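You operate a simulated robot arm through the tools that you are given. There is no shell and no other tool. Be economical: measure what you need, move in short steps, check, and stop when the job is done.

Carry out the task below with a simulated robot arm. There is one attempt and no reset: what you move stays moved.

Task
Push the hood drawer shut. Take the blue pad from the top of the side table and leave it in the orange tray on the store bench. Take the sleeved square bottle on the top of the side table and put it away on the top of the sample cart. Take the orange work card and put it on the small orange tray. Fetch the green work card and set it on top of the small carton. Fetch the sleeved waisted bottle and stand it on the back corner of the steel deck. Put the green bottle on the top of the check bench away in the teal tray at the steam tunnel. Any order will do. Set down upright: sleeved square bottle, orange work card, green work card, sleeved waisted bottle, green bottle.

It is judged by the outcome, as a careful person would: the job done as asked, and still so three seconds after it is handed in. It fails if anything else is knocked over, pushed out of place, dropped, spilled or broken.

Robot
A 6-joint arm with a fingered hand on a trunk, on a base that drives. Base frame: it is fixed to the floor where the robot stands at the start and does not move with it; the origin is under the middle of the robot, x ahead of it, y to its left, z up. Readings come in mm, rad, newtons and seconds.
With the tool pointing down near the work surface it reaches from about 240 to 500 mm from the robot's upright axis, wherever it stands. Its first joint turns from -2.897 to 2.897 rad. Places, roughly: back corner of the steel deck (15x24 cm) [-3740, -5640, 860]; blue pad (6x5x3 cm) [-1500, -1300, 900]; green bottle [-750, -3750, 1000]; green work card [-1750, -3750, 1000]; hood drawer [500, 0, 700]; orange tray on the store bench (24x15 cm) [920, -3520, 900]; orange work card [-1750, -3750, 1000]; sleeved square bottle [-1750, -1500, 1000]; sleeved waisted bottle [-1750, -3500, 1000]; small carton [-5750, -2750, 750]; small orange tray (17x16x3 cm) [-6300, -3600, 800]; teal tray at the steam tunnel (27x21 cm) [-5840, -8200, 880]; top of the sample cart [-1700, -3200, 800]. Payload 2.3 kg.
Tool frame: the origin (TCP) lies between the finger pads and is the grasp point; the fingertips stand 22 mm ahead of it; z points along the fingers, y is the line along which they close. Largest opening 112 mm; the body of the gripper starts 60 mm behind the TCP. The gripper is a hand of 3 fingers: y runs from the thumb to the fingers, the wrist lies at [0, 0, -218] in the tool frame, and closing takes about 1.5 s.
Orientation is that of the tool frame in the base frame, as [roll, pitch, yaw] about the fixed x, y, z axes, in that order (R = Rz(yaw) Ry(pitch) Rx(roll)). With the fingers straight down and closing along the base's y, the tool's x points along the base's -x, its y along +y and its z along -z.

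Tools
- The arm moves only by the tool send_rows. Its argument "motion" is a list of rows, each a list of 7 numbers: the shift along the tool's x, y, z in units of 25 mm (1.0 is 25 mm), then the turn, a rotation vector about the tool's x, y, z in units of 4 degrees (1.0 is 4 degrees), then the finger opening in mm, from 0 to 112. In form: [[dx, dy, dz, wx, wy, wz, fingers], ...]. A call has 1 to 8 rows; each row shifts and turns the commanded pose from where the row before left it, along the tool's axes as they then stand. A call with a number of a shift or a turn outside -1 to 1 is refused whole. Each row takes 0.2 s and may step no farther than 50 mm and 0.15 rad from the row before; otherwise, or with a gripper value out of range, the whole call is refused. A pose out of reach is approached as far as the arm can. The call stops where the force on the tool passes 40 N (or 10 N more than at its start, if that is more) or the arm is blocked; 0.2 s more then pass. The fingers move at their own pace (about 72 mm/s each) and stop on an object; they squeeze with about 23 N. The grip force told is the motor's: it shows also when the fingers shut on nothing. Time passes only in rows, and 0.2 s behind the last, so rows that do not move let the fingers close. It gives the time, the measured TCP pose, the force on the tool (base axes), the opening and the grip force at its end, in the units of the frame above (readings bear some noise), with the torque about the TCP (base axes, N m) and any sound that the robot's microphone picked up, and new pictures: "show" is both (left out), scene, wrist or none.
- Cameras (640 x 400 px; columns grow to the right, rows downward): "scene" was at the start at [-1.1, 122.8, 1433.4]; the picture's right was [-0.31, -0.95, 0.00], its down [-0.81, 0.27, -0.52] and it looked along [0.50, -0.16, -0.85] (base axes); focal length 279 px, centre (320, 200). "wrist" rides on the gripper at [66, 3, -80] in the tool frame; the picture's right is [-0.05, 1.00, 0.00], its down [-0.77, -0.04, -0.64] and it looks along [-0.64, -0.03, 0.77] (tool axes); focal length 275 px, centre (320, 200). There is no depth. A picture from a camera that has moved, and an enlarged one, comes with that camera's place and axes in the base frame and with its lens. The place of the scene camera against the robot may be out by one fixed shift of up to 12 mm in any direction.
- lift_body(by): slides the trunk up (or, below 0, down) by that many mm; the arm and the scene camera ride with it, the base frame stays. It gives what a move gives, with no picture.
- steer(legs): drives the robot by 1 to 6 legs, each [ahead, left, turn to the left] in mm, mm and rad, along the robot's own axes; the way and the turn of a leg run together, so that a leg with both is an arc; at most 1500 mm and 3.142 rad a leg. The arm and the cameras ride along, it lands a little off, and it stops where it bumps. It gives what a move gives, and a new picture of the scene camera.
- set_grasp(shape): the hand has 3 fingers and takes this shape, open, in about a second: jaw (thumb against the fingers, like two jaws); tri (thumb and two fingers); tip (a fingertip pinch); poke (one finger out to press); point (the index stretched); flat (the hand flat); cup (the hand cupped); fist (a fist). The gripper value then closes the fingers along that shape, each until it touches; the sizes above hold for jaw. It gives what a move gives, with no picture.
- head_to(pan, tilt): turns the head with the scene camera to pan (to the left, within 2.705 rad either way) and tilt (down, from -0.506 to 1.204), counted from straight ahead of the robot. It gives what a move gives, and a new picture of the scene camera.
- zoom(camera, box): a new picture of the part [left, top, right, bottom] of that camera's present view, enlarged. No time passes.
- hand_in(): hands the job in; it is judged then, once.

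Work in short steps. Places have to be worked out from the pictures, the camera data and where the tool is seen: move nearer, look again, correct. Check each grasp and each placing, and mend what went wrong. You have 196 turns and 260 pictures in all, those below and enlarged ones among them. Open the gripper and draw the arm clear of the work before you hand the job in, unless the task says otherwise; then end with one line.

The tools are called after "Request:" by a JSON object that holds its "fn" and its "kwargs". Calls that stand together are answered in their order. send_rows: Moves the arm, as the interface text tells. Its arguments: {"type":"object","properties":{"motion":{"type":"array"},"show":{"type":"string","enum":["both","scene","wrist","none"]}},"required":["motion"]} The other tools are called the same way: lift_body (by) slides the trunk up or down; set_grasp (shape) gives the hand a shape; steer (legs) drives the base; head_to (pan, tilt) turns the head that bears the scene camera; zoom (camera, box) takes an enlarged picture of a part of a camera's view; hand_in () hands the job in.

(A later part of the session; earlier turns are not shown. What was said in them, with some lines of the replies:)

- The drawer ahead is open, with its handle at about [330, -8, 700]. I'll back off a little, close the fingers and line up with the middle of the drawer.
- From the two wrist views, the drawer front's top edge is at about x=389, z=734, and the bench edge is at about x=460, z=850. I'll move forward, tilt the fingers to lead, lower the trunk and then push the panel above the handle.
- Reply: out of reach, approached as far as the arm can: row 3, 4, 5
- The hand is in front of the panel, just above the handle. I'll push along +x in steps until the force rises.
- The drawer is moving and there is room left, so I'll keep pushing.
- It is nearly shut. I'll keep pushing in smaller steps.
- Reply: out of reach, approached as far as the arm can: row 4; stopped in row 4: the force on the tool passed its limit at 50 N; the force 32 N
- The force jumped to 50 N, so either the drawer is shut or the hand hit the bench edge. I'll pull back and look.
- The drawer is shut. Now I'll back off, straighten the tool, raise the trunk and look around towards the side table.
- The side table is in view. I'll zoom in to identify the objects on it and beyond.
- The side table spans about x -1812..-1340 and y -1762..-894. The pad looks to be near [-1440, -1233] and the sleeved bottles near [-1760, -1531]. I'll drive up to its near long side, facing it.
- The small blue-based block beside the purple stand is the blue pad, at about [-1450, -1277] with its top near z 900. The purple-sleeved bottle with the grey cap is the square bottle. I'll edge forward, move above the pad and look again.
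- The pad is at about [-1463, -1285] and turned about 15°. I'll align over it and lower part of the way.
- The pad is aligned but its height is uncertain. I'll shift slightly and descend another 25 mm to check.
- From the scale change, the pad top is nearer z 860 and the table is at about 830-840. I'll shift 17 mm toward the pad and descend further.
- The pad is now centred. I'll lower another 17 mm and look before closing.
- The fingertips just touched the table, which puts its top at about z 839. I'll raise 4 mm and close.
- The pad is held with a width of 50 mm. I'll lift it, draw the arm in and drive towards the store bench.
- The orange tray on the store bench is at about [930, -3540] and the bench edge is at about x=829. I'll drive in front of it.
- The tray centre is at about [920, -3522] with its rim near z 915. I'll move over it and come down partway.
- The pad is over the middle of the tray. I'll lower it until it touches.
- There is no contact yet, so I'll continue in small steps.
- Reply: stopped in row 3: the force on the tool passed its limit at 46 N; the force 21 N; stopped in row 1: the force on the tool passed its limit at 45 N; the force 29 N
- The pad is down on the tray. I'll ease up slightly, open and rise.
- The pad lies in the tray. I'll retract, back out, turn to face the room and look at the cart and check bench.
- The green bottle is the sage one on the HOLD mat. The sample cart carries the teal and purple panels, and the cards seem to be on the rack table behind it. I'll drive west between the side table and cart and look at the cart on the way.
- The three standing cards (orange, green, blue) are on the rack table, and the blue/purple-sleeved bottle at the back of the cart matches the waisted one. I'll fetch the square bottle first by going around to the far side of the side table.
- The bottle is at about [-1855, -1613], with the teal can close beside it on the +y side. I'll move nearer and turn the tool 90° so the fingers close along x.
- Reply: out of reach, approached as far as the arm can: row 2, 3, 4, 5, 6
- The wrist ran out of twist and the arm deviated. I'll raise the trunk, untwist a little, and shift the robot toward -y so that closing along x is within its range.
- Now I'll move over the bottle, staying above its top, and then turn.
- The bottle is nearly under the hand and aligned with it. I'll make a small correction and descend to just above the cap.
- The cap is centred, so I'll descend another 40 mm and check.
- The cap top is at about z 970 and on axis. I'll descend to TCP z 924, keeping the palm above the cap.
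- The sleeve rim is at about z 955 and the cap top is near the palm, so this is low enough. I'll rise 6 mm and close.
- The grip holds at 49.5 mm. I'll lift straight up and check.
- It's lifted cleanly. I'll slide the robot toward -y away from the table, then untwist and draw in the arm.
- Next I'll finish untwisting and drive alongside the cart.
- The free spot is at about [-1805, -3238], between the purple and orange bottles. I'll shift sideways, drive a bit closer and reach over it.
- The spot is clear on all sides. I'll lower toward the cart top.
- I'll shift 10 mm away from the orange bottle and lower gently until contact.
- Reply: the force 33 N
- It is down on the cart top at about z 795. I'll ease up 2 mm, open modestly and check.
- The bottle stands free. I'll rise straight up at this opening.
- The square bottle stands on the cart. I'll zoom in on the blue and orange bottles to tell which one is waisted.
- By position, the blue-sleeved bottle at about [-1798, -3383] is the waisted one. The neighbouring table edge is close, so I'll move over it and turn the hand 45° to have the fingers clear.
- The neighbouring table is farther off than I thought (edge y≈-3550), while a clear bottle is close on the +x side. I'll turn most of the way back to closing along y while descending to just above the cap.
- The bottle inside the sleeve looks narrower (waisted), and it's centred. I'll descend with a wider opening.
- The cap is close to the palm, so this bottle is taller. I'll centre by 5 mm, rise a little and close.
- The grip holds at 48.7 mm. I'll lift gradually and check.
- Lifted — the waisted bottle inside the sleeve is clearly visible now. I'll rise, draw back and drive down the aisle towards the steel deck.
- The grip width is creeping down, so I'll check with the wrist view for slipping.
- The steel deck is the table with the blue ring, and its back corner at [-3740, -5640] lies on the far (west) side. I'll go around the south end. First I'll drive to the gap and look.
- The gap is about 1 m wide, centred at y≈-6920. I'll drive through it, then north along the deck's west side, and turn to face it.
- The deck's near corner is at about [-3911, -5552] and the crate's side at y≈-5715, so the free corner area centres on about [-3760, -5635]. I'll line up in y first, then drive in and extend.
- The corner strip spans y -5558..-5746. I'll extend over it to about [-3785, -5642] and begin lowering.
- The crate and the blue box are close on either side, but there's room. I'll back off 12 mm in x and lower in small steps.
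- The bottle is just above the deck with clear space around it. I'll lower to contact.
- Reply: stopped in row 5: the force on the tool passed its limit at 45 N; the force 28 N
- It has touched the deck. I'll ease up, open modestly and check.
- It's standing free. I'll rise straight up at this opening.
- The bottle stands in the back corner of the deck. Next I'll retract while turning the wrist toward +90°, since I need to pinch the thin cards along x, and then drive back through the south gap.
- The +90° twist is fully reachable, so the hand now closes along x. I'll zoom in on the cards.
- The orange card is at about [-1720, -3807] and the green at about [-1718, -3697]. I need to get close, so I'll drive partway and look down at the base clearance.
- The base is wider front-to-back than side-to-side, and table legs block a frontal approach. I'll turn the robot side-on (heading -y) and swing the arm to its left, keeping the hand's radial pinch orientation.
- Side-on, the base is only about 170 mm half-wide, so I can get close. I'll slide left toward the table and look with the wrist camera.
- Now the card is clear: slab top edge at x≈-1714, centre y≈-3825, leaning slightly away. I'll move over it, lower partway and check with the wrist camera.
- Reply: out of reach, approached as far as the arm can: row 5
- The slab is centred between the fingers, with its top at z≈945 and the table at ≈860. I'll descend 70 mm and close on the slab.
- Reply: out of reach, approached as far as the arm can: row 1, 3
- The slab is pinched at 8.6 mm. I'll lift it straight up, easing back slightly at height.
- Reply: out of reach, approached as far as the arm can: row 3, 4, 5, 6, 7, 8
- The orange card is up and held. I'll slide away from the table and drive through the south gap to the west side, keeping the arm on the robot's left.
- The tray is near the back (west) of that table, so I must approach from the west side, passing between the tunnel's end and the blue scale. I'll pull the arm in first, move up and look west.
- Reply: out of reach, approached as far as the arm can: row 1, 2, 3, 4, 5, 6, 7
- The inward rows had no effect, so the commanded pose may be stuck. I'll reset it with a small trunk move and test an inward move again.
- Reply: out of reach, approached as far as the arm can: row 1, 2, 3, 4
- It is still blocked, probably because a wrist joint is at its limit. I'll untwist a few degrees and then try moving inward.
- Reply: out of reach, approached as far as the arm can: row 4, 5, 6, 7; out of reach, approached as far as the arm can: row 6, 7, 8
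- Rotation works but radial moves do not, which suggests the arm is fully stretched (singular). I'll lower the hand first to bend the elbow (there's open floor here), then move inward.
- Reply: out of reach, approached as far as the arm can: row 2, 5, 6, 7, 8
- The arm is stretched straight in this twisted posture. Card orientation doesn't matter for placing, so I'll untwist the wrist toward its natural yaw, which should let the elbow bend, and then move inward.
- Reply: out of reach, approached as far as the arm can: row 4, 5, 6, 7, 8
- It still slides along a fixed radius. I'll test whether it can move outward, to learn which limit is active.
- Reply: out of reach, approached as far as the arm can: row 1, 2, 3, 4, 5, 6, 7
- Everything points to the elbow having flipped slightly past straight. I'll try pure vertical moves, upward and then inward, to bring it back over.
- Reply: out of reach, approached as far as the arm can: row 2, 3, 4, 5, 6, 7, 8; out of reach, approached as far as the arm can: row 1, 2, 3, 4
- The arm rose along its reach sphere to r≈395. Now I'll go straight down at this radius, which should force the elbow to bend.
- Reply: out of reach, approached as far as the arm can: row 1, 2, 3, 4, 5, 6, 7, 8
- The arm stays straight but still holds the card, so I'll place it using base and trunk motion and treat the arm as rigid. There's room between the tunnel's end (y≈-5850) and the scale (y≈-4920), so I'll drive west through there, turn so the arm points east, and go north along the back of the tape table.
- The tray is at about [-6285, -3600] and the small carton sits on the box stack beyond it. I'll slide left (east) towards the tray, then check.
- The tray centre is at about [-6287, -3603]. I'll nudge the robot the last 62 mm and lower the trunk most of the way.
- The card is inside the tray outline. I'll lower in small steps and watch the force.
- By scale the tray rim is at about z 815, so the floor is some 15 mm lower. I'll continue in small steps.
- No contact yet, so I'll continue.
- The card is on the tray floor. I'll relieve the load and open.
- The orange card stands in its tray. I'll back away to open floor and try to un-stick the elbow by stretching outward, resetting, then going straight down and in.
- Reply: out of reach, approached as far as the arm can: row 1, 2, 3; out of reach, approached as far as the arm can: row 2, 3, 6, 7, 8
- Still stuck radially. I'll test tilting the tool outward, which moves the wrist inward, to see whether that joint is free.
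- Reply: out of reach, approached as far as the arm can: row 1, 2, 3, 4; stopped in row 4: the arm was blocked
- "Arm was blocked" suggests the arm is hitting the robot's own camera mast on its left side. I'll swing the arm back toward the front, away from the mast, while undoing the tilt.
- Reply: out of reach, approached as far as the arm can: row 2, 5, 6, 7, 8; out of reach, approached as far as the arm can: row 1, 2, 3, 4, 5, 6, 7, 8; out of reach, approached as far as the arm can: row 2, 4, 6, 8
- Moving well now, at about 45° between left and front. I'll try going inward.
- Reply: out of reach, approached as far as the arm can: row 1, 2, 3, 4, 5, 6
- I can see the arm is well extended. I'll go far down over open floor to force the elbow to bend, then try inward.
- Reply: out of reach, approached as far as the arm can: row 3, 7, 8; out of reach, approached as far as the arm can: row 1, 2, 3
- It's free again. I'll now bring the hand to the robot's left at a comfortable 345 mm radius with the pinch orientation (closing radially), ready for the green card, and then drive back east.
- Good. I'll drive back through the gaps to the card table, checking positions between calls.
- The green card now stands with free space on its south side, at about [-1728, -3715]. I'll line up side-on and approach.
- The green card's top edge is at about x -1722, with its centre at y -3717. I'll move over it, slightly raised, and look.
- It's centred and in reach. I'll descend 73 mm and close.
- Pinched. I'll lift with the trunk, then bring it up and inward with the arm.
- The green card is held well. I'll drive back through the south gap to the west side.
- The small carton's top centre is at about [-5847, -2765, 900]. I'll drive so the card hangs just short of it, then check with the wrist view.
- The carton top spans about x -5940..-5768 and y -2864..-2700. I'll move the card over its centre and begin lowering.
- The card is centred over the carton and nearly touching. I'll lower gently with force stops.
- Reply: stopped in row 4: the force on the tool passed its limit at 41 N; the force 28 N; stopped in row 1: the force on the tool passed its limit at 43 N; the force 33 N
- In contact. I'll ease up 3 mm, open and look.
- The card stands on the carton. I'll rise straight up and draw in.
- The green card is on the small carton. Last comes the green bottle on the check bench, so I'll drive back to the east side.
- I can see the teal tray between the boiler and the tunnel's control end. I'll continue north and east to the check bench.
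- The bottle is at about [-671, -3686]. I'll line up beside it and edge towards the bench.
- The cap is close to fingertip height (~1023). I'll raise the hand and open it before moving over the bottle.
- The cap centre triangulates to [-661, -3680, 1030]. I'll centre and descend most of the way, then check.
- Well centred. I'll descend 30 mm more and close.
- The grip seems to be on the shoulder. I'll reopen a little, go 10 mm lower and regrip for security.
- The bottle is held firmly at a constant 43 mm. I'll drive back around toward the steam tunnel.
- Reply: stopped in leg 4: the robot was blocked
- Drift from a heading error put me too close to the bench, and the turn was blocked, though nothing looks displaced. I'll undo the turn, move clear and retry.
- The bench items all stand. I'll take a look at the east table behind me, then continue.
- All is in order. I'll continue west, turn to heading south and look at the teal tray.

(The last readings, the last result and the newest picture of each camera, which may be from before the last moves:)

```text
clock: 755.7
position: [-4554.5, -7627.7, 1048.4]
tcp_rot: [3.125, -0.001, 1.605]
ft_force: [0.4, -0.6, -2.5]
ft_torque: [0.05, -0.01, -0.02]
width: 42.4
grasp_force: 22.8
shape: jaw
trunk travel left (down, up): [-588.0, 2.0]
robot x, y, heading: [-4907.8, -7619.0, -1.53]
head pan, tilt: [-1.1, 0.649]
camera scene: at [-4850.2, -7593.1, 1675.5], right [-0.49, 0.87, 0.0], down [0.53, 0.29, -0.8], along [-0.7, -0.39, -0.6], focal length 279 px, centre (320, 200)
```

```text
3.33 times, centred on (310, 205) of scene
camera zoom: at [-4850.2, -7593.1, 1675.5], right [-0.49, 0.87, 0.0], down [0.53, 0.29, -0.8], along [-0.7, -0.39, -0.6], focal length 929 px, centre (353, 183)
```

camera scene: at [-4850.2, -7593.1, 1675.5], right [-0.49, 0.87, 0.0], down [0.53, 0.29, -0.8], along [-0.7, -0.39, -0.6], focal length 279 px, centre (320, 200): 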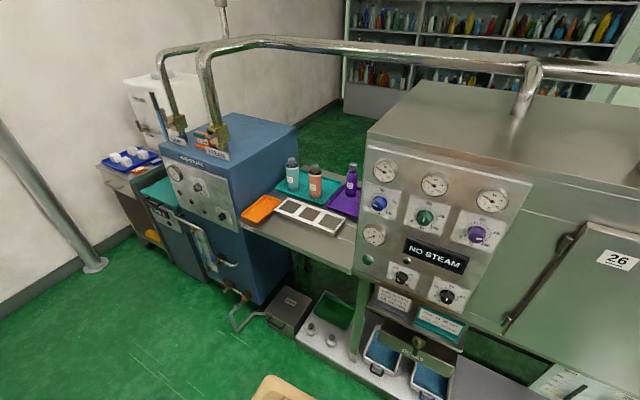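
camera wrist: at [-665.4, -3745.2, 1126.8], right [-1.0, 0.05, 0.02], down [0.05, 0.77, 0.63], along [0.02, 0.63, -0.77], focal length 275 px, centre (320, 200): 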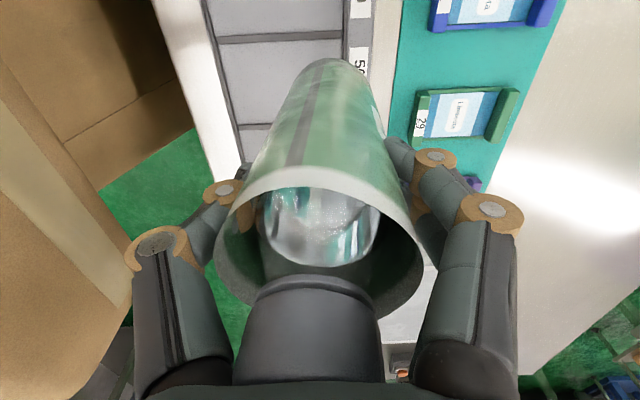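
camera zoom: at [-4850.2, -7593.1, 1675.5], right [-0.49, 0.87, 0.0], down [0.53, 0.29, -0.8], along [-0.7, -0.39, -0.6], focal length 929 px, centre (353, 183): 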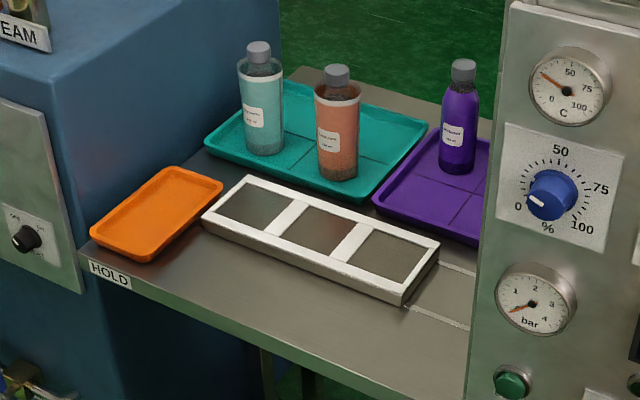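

The free space is in the rear half of the teal tray, reachable only from the back (west) side, between the boiler and the tunnel. I'll move the arm to the robot's front (no twist needed), then go around the tunnel's north end.

Request:
{"fn": "send_rows", "kwargs": {"motion": [[-1, -0.5, 0, 0, 0, 0, 25], [-1, -0.5, 0, 0, 0, 0, 25], [-1, -0.5, 0, 0, 0, 0, 25], [-1, -0.5, 0, 0, 0, 0, 25], [-1, -1, 0, 0, 0, 0, 25], [-1, -1, 0, 0, 0, 0, 25], [-1, -1, 0, 0, 0, 0, 25], [-1, -1, 0, 0, 0, 0, 25]], "show": "none"}}

Request:
{"fn": "send_rows", "kwargs": {"motion": [[-1, -1, 0, 0, 0, 0, 25], [-1, -1, 0, 0, 0, 0, 25], [-0.6, -1, 0, 0, 0, 0, 25], [-0.6, -1, 0, 0, 0, 0, 25], [-0.6, -1, 0, 0, 0, 0, 25], [-0.6, -1, 0, 0, 0, 0, 25], [-0.6, -1, 0, 0, 0, 0, 25], [-0.6, -1, 0, 0, 0, 0, 25]], "show": "wrist"}}

Request:
{"fn": "steer", "kwargs": {"legs": [[0, 0, -0.04], [-1400, 0, 0], [-1040, 0, 0], [0, 0, -1.57]]}}

```text
clock: 757.5
position: [-4699.0, -7836.0, 1045.7]
tcp_rot: [3.125, -0.002, 1.606]
ft_force: [0.0, 0.1, -2.7]
ft_torque: [0.04, 0.01, 0.02]
width: 42.3
grasp_force: 23.0
shape: jaw
trunk travel left (down, up): [-588.0, 2.0]
robot x, y, heading: [-4909.8, -7619.2, -1.533]
head pan, tilt: [-1.1, 0.649]
```

```text
clock: 759.3
position: [-4890.7, -7981.0, 1041.7]
tcp_rot: [3.124, -0.001, 1.606]
ft_force: [0.0, 0.6, -3.0]
ft_torque: [0.02, -0.03, -0.01]
width: 41.9
grasp_force: 22.8
shape: jaw
trunk travel left (down, up): [-588.0, 2.0]
robot x, y, heading: [-4910.0, -7617.1, -1.535]
head pan, tilt: [-1.1, 0.649]
camera wrist: at [-4892.5, -7915.4, 1120.3], right [1.0, -0.01, 0.02], down [-0.02, -0.77, 0.63], along [0.01, -0.63, -0.77], focal length 275 px, centre (320, 200)
```

wrist: 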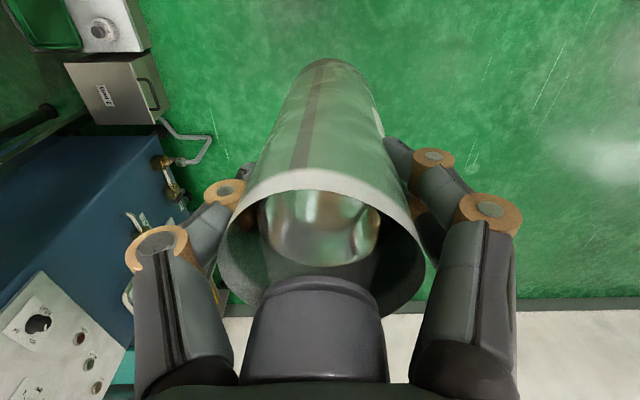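

```text
clock: 775.7
position: [-5269.6, -5129.0, 1041.8]
tcp_rot: [3.126, -0.003, 0.019]
ft_force: [0.3, 1.1, -2.2]
ft_torque: [0.02, -0.04, 0.0]
width: 41.8
grasp_force: 23.2
shape: jaw
trunk travel left (down, up): [-588.0, 2.0]
robot x, y, heading: [-4908.8, -5119.0, -3.121]
head pan, tilt: [-1.1, 0.649]
camera scene: at [-4893.1, -5178.0, 1675.5], right [0.88, 0.47, 0.0], down [0.29, -0.53, -0.8], along [-0.38, 0.7, -0.6], focal length 279 px, centre (320, 200)
```

scene: 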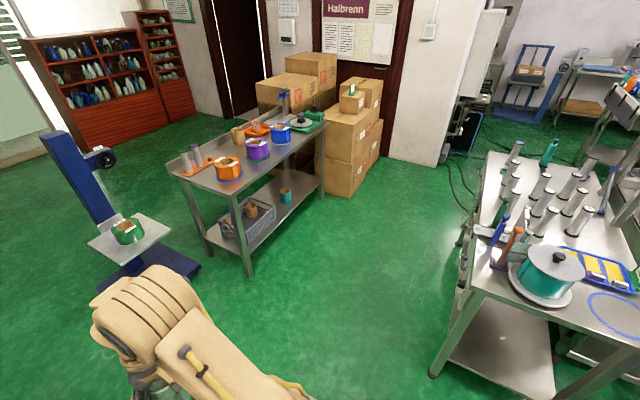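

Request:
{"fn": "steer", "kwargs": {"legs": [[0, 75, -0.02], [1450, 0, 0], [540, 0, 0], [0, 0, 1.57]]}}

Request:
{"fn": "head_to", "kwargs": {"pan": 0.25, "tilt": 0.45}}

```text
clock: 790.4
position: [-6880.9, -5541.9, 1042.1]
tcp_rot: [3.127, -0.003, 1.647]
ft_force: [0.2, 0.0, -2.9]
ft_torque: [0.01, 0.03, -0.02]
width: 41.5
grasp_force: 23.6
shape: jaw
trunk travel left (down, up): [-588.0, 2.0]
robot x, y, heading: [-6915.8, -5182.6, -1.497]
head pan, tilt: [-1.1, 0.649]
camera scene: at [-6858.8, -5153.9, 1675.5], right [-0.52, 0.85, 0.0], down [0.52, 0.32, -0.8], along [-0.68, -0.42, -0.6], focal length 279 px, centre (320, 200)
```

scene: 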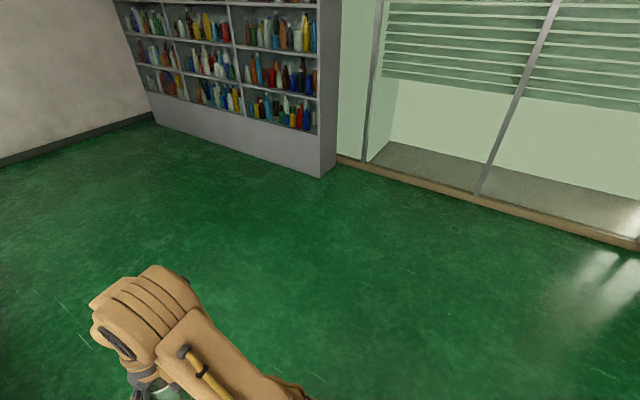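

```text
clock: 791.9
position: [-6882.1, -5541.4, 1042.2]
tcp_rot: [3.127, -0.001, 1.648]
ft_force: [-0.1, -0.3, -2.1]
ft_torque: [-0.01, 0.01, -0.01]
width: 41.8
grasp_force: 22.9
shape: jaw
trunk travel left (down, up): [-588.0, 2.0]
robot x, y, heading: [-6915.3, -5183.6, -1.49]
head pan, tilt: [0.25, 0.45]
camera scene: at [-6755.2, -5195.6, 1693.3], right [-0.95, -0.32, 0.0], down [-0.14, 0.41, -0.9], along [0.29, -0.85, -0.44], focal length 279 px, centre (320, 200)
```

scene: 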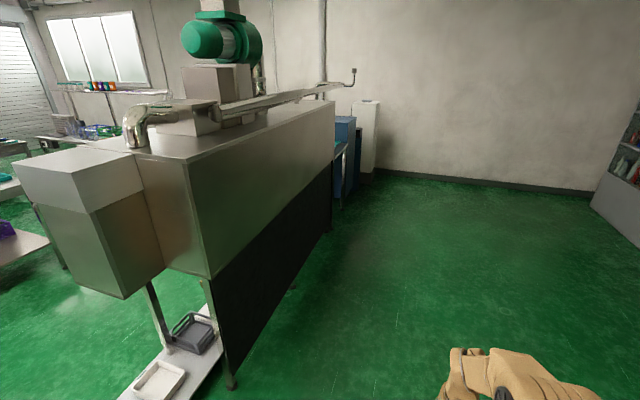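

The west side is clear. I'll drive down and turn to face the back of the infeed shelf.

Request:
{"fn": "steer", "kwargs": {"legs": [[0, 0, -0.08], [1500, 0, 0], [1500, 0, 0], [0, 0, 1.57]]}}

Request:
{"fn": "head_to", "kwargs": {"pan": -0.15, "tilt": 0.55}}

```text
clock: 810.5
position: [-6520.6, -8155.5, 1042.1]
tcp_rot: [3.126, -0.003, -3.14]
ft_force: [0.1, -0.1, -2.7]
ft_torque: [-0.03, -0.02, -0.01]
width: 41.4
grasp_force: 23.4
shape: jaw
trunk travel left (down, up): [-588.0, 2.0]
robot x, y, heading: [-6878.1, -8162.1, 0.007]
head pan, tilt: [0.25, 0.45]
camera scene: at [-6857.4, -7993.7, 1693.3], right [0.25, -0.97, 0.0], down [-0.42, -0.11, -0.9], along [0.87, 0.23, -0.44], focal length 279 px, centre (320, 200)
```

scene: 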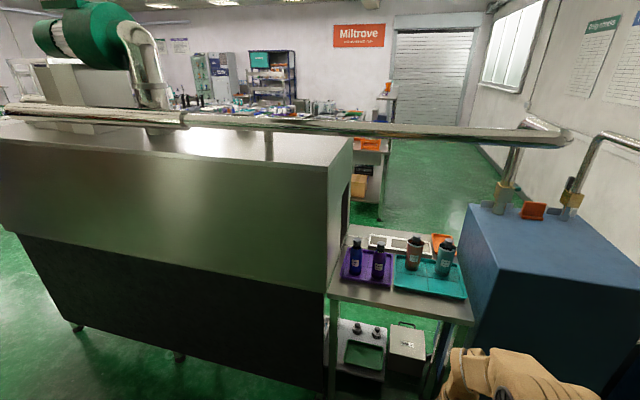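

```text
clock: 811.4
position: [-6519.7, -8154.1, 1041.4]
tcp_rot: [3.127, -0.002, -3.141]
ft_force: [-0.5, 0.4, -3.2]
ft_torque: [-0.04, 0.01, -0.01]
width: 41.5
grasp_force: 23.1
shape: jaw
trunk travel left (down, up): [-588.0, 2.0]
robot x, y, heading: [-6881.1, -8165.2, 0.001]
head pan, tilt: [-0.15, 0.55]
camera scene: at [-6857.4, -8029.7, 1684.3], right [-0.14, -0.99, 0.0], down [-0.52, 0.08, -0.85], along [0.84, -0.12, -0.52], focal length 279 px, centre (320, 200)
```

scene: 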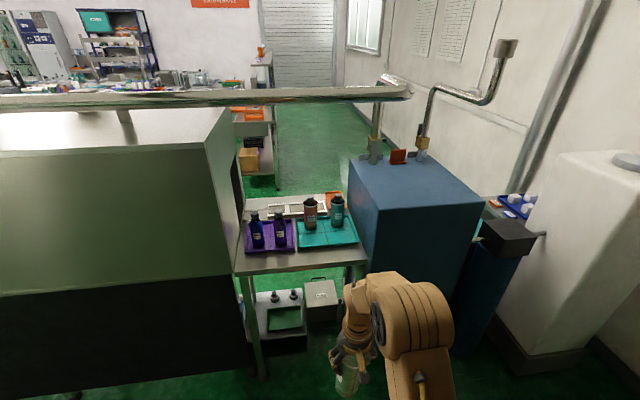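

Request:
{"fn": "zoom", "kwargs": {"camera": "scene", "box": [220, 170, 380, 290]}}

```text
3.33 times, centred on (300, 230) of scene
camera zoom: at [-6857.4, -8029.7, 1684.3], right [-0.14, -0.99, 0.0], down [-0.52, 0.08, -0.85], along [0.84, -0.12, -0.52], focal length 929 px, centre (387, 100)
```

zoom: 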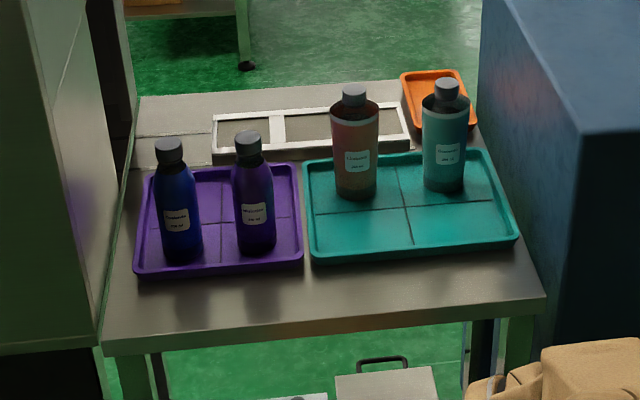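

The near half of the teal tray is free, with a target of about [-5892, -8199]. I'll shift the hand 95 mm to the right, then drive in, keeping the base between the shelf legs.

Request:
{"fn": "send_rows", "kwargs": {"motion": [[0, -1, 0, 0, 0, 0, 25], [0, -1, 0, 0, 0, 0, 25], [0, -1, 0, 0, 0, 0, 25], [0, -0.8, 0, 0, 0, 0, 25]], "show": "none"}}

Request:
{"fn": "steer", "kwargs": {"legs": [[0, 50, 0], [500, 0, 0]]}}

Request:
{"fn": "zoom", "kwargs": {"camera": "wrist", "box": [0, 0, 640, 400]}}

```text
clock: 812.4
position: [-6519.7, -8249.9, 1041.9]
tcp_rot: [3.126, -0.001, -3.138]
ft_force: [1.1, 0.1, -2.4]
ft_torque: [0.01, 0.02, -0.02]
width: 41.3
grasp_force: 23.1
shape: jaw
trunk travel left (down, up): [-588.0, 2.0]
robot x, y, heading: [-6880.6, -8158.9, 0.005]
head pan, tilt: [-0.15, 0.55]
```

```text
clock: 815.8
position: [-6035.7, -8199.0, 1039.5]
tcp_rot: [3.125, -0.002, 3.141]
ft_force: [0.1, -0.3, -2.7]
ft_torque: [-0.03, 0.01, 0.01]
width: 41.6
grasp_force: 23.2
shape: jaw
trunk travel left (down, up): [-588.0, 2.0]
robot x, y, heading: [-6392.7, -8108.5, -0.003]
head pan, tilt: [-0.15, 0.55]
camera scene: at [-6371.0, -7978.3, 1684.3], right [-0.15, -0.99, 0.0], down [-0.52, 0.08, -0.85], along [0.84, -0.13, -0.52], focal length 279 px, centre (320, 200)
```

scene: 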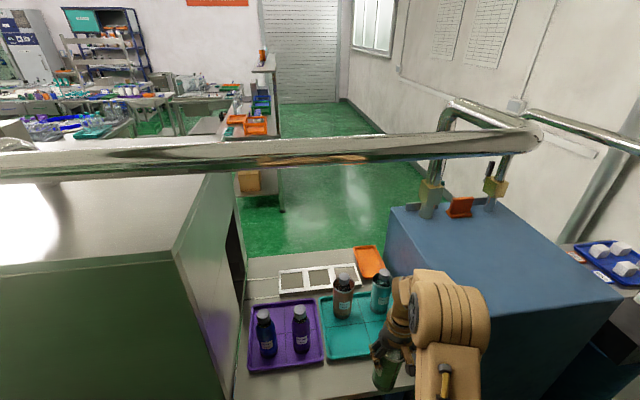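

```text
1.00 times, centred on (320, 200) of wrist (not enlarged: the box is as wide or as high as the picture)
camera zoom: at [-6102.2, -8198.0, 1119.6], right [0.05, 1.0, 0.02], down [0.77, -0.05, 0.63], along [0.63, -0.02, -0.77], focal length 275 px, centre (320, 200)
```

zoom: 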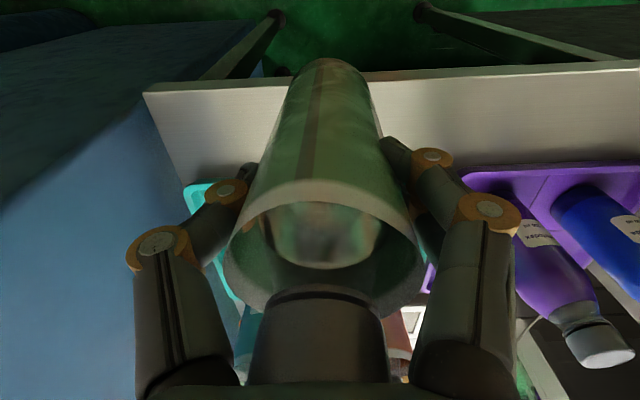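

The alignment is good, and the pipe overhead is at z≈1486, clear of the arm. I'll drive in 110 mm, then extend the rest with the arm.

Request:
{"fn": "steer", "kwargs": {"legs": [[110, 0, 0]]}}

Request:
{"fn": "send_rows", "kwargs": {"motion": [[-0.7, 0, 0.3, 0, 0, 0, 25], [-0.7, 0, 0.4, 0, 0, 0, 25]], "show": "both"}}

```text
clock: 817.0
position: [-5923.4, -8197.8, 1040.6]
tcp_rot: [3.125, -0.002, 3.14]
ft_force: [-0.4, 0.3, -3.4]
ft_torque: [0.02, -0.02, 0.03]
width: 41.5
grasp_force: 22.9
shape: jaw
trunk travel left (down, up): [-588.0, 2.0]
robot x, y, heading: [-6280.7, -8109.1, -0.003]
head pan, tilt: [-0.15, 0.55]
camera scene: at [-6259.8, -7978.2, 1684.3], right [-0.15, -0.99, 0.0], down [-0.52, 0.08, -0.85], along [0.84, -0.13, -0.52], focal length 279 px, centre (320, 200)
```

scene: 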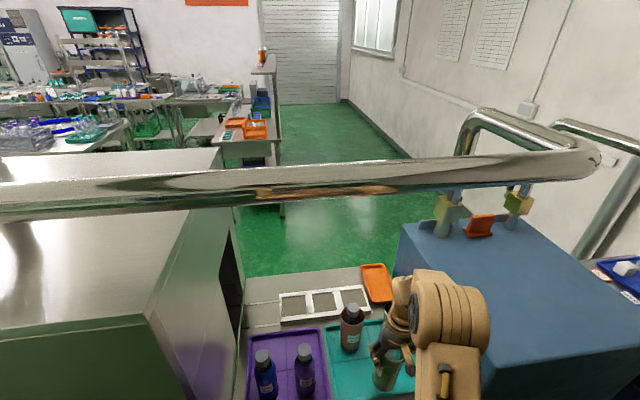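

```text
clock: 817.6
position: [-5891.0, -8197.1, 1021.9]
tcp_rot: [3.125, 0.0, 3.138]
ft_force: [-0.1, -0.4, -3.8]
ft_torque: [0.0, 0.01, -0.01]
width: 41.6
grasp_force: 23.1
shape: jaw
trunk travel left (down, up): [-588.0, 2.0]
robot x, y, heading: [-6281.0, -8109.1, -0.003]
head pan, tilt: [-0.15, 0.55]
camera scene: at [-6259.1, -7978.3, 1684.3], right [-0.15, -0.99, 0.0], down [-0.52, 0.08, -0.85], along [0.84, -0.13, -0.52], focal length 279 px, centre (320, 200)
camera wrist: at [-5957.9, -8195.9, 1100.9], right [0.05, 1.0, 0.02], down [0.77, -0.05, 0.63], along [0.63, -0.02, -0.77], focal length 275 px, centre (320, 200)
```

scene: 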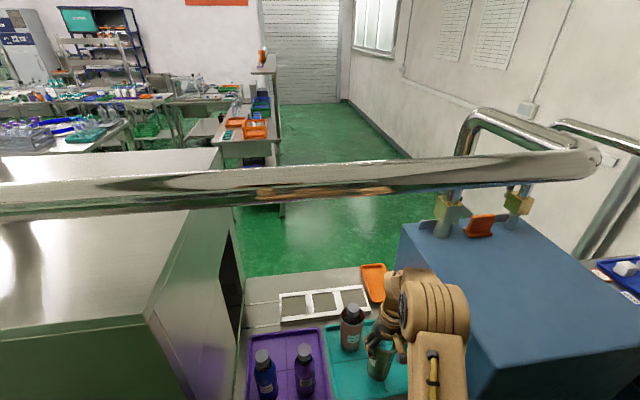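
wrist: 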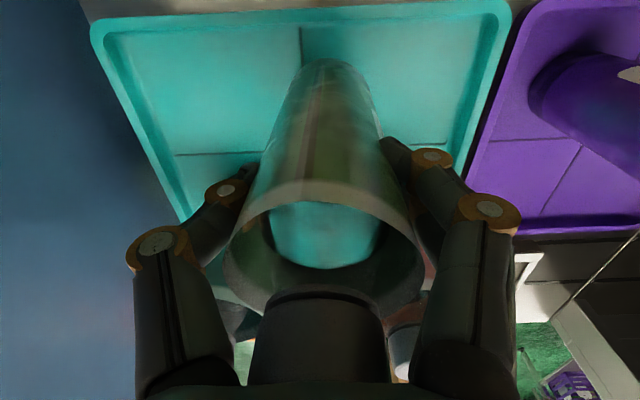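

The bottle hangs over the free half of the tray. I'll lower until contact.

Request:
{"fn": "send_rows", "kwargs": {"motion": [[0.15, 0, 0.3, 0, 0, 0, 25], [0, 0, 0.3, 0, 0, 0, 25], [0, 0, 0.2, 0, 0, 0, 25], [0, 0, 0.2, 0, 0, 0, 25], [0, 0, 0.2, 0, 0, 0, 25]], "show": "none"}}

Request:
{"fn": "send_rows", "kwargs": {"motion": [[0, 0, 0.15, 0, 0, 0, 25], [0, 0, 0.15, 0, 0, 0, 25], [0, 0, 0.15, 0, 0, 0, 25]], "show": "wrist"}}

```text
clock: 818.8
position: [-5893.8, -8197.0, 993.3]
tcp_rot: [3.127, -0.001, 3.139]
ft_force: [-0.3, -0.1, -2.9]
ft_torque: [-0.05, -0.01, -0.01]
width: 41.6
grasp_force: 23.4
shape: jaw
trunk travel left (down, up): [-588.0, 2.0]
robot x, y, heading: [-6284.2, -8109.2, 0.002]
head pan, tilt: [-0.15, 0.55]
```

```text
clock: 819.6
position: [-5894.8, -8197.7, 982.3]
tcp_rot: [3.126, 0.001, 3.139]
ft_force: [-1.9, 0.7, 5.4]
ft_torque: [-0.01, 0.03, 0.03]
width: 41.9
grasp_force: 23.4
shape: jaw
trunk travel left (down, up): [-588.0, 2.0]
robot x, y, heading: [-6279.2, -8110.3, -0.0]
head pan, tilt: [-0.15, 0.55]
camera wrist: at [-5962.1, -8196.4, 1061.5], right [0.05, 1.0, 0.02], down [0.77, -0.05, 0.64], along [0.64, -0.02, -0.77], focal length 275 px, centre (320, 200)
```

wrist: 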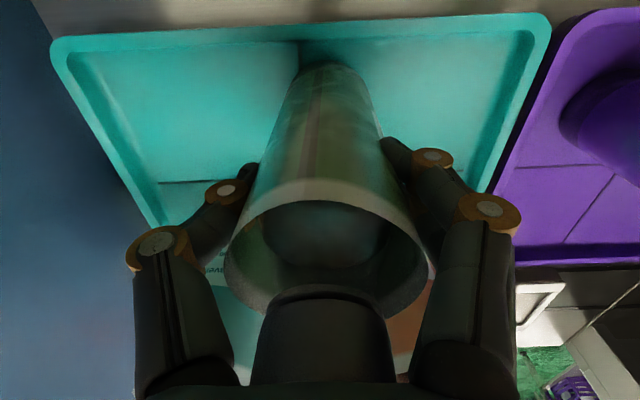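

It's touching down. I'll settle it 2 mm, then open and look.

Request:
{"fn": "send_rows", "kwargs": {"motion": [[0, 0, 0.08, 0, 0, 0, 30], [0, 0, 0, 0, 0, 0, 42], [0, 0, 0, 0, 0, 0, 68], [0, 0, 0, 0, 0, 0, 68], [0, 0, 0, 0, 0, 0, 68]], "show": "both"}}

```text
clock: 820.8
position: [-5894.0, -8198.7, 981.1]
tcp_rot: [3.125, -0.002, 3.14]
ft_force: [-1.1, 0.2, 5.3]
ft_torque: [-0.04, -0.02, -0.01]
width: 67.8
grasp_force: 0.0
shape: jaw
trunk travel left (down, up): [-588.0, 2.0]
robot x, y, heading: [-6282.9, -8116.0, 0.004]
head pan, tilt: [-0.15, 0.55]
camera scene: at [-6261.6, -7977.8, 1684.3], right [-0.15, -0.99, 0.0], down [-0.52, 0.08, -0.85], along [0.84, -0.13, -0.52], focal length 279 px, centre (320, 200)
camera wrist: at [-5961.3, -8197.1, 1059.4], right [0.05, 1.0, 0.02], down [0.77, -0.05, 0.63], along [0.63, -0.02, -0.77], focal length 275 px, centre (320, 200)
```

scene: 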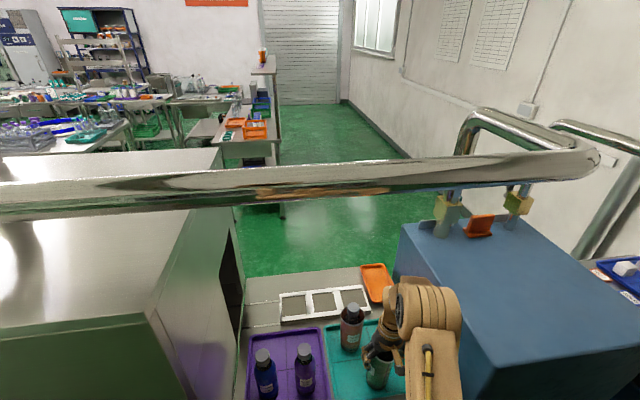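
wrist: 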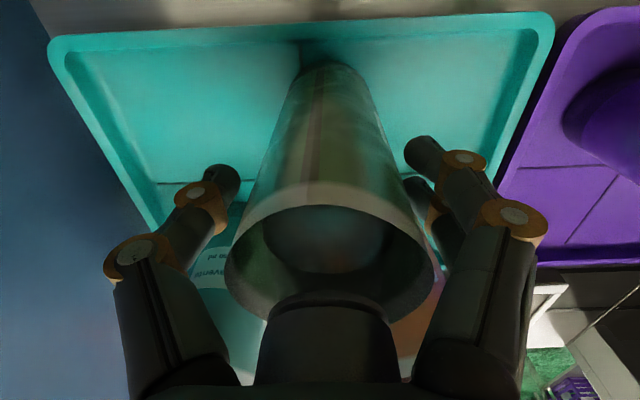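

The fingers are open and the palm may be lightly on the cap. I'll rise straight up.

Request:
{"fn": "send_rows", "kwargs": {"motion": [[0, 0, -0.3, 0, 0, 0, 72], [0, 0, -0.6, 0, 0, 0, 72], [0, 0, -0.8, 0, 0, 0, 72], [0, 0, -0.8, 0, 0, 0, 72], [0, 0, -0.8, 0, 0, 0, 72]], "show": "both"}}

```text
clock: 822.0
position: [-5893.4, -8197.9, 1063.6]
tcp_rot: [3.125, -0.002, 3.14]
ft_force: [-0.7, 0.1, -0.3]
ft_torque: [0.02, -0.04, 0.0]
width: 71.5
grasp_force: 0.1
shape: jaw
trunk travel left (down, up): [-588.0, 2.0]
robot x, y, heading: [-6284.8, -8106.3, -0.002]
head pan, tilt: [-0.15, 0.55]
camera scene: at [-6260.9, -7978.1, 1684.3], right [-0.15, -0.99, 0.0], down [-0.52, 0.08, -0.85], along [0.84, -0.13, -0.52], focal length 279 px, centre (320, 200)
camera wrist: at [-5959.9, -8197.8, 1142.0], right [0.05, 1.0, 0.02], down [0.77, -0.05, 0.63], along [0.63, -0.02, -0.77], focal length 275 px, centre (320, 200)
```

scene: 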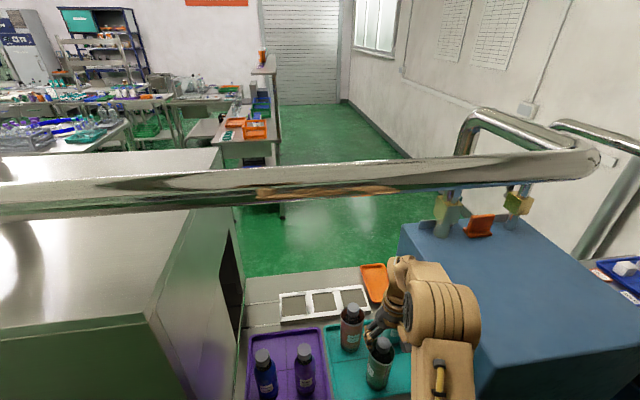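
wrist: 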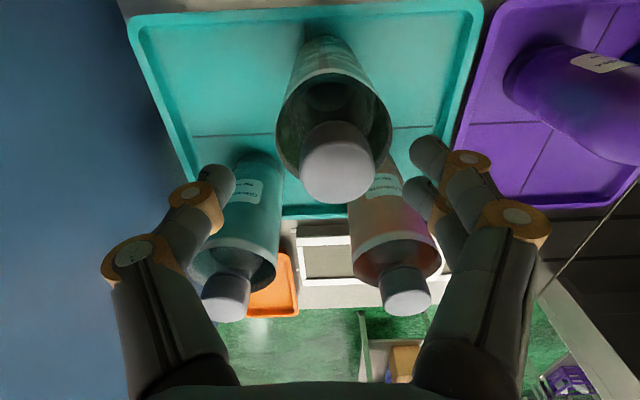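

The bottle stands upright in the teal tray. I'll rise further and back the robot out.

Request:
{"fn": "send_rows", "kwargs": {"motion": [[0, 0, -1, 0, 0, 0, 72], [0, 0, -1, 0, 0, 0, 72], [0.3, 0, -0.4, 0, 0, 0, 72]], "show": "none"}}

Request:
{"fn": "steer", "kwargs": {"legs": [[-450, 0, 0]]}}

Request:
{"fn": "zoom", "kwargs": {"camera": "scene", "box": [220, 180, 420, 330]}}

```text
clock: 822.8
position: [-5898.9, -8200.0, 1123.1]
tcp_rot: [3.126, -0.002, 3.141]
ft_force: [0.0, -0.6, 0.7]
ft_torque: [0.02, -0.03, -0.01]
width: 71.9
grasp_force: 0.2
shape: jaw
trunk travel left (down, up): [-588.0, 2.0]
robot x, y, heading: [-6285.1, -8107.8, 0.001]
head pan, tilt: [-0.15, 0.55]
```

```text
clock: 825.5
position: [-6346.5, -8199.8, 1122.4]
tcp_rot: [3.127, -0.002, 3.136]
ft_force: [0.0, -1.1, 0.8]
ft_torque: [-0.02, -0.03, -0.02]
width: 71.5
grasp_force: 0.0
shape: jaw
trunk travel left (down, up): [-588.0, 2.0]
robot x, y, heading: [-6731.1, -8107.0, -0.002]
head pan, tilt: [-0.15, 0.55]
camera scene: at [-6707.7, -7977.8, 1684.3], right [-0.15, -0.99, 0.0], down [-0.52, 0.08, -0.85], along [0.84, -0.13, -0.52], focal length 279 px, centre (320, 200)
```

scene: 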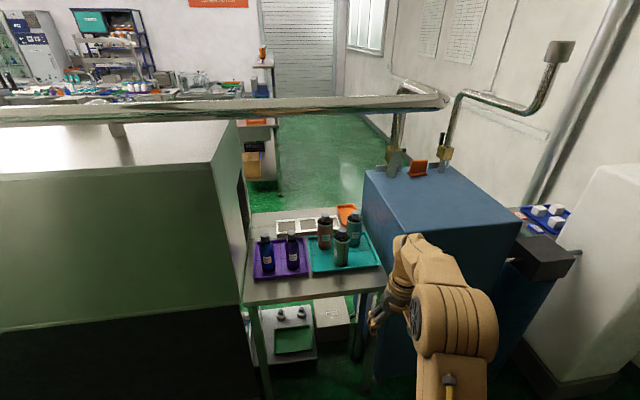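

```text
2.67 times, centred on (320, 255) of scene
camera zoom: at [-6707.7, -7977.8, 1684.3], right [-0.15, -0.99, 0.0], down [-0.52, 0.08, -0.85], along [0.84, -0.13, -0.52], focal length 744 px, centre (320, 53)
```

zoom: 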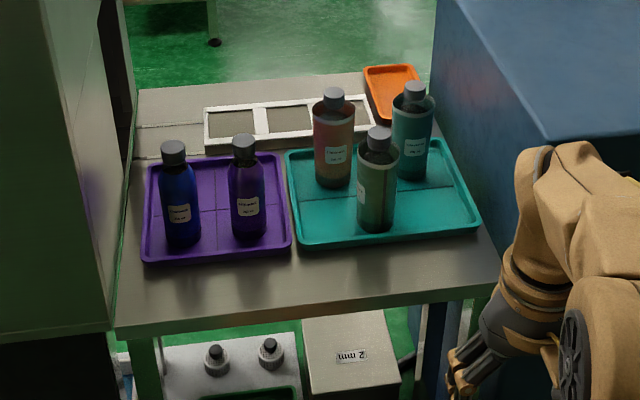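

All seven tasks are done, the gripper is open and the arm is clear of the work, so I'm handing in.

Request:
{"fn": "hand_in", "kwargs": {}}

```text
The job is handed in.
```

I handed the job in with all seven tasks done: the drawer is shut and all six items are in the places asked. The five that had to be upright stood so when I let go of them, and nothing else appeared knocked over or moved. On the way to the steam tunnel the robot was blocked once mid-turn near the benches. I looked at the nearest bench and table afterwards and saw nothing disturbed.
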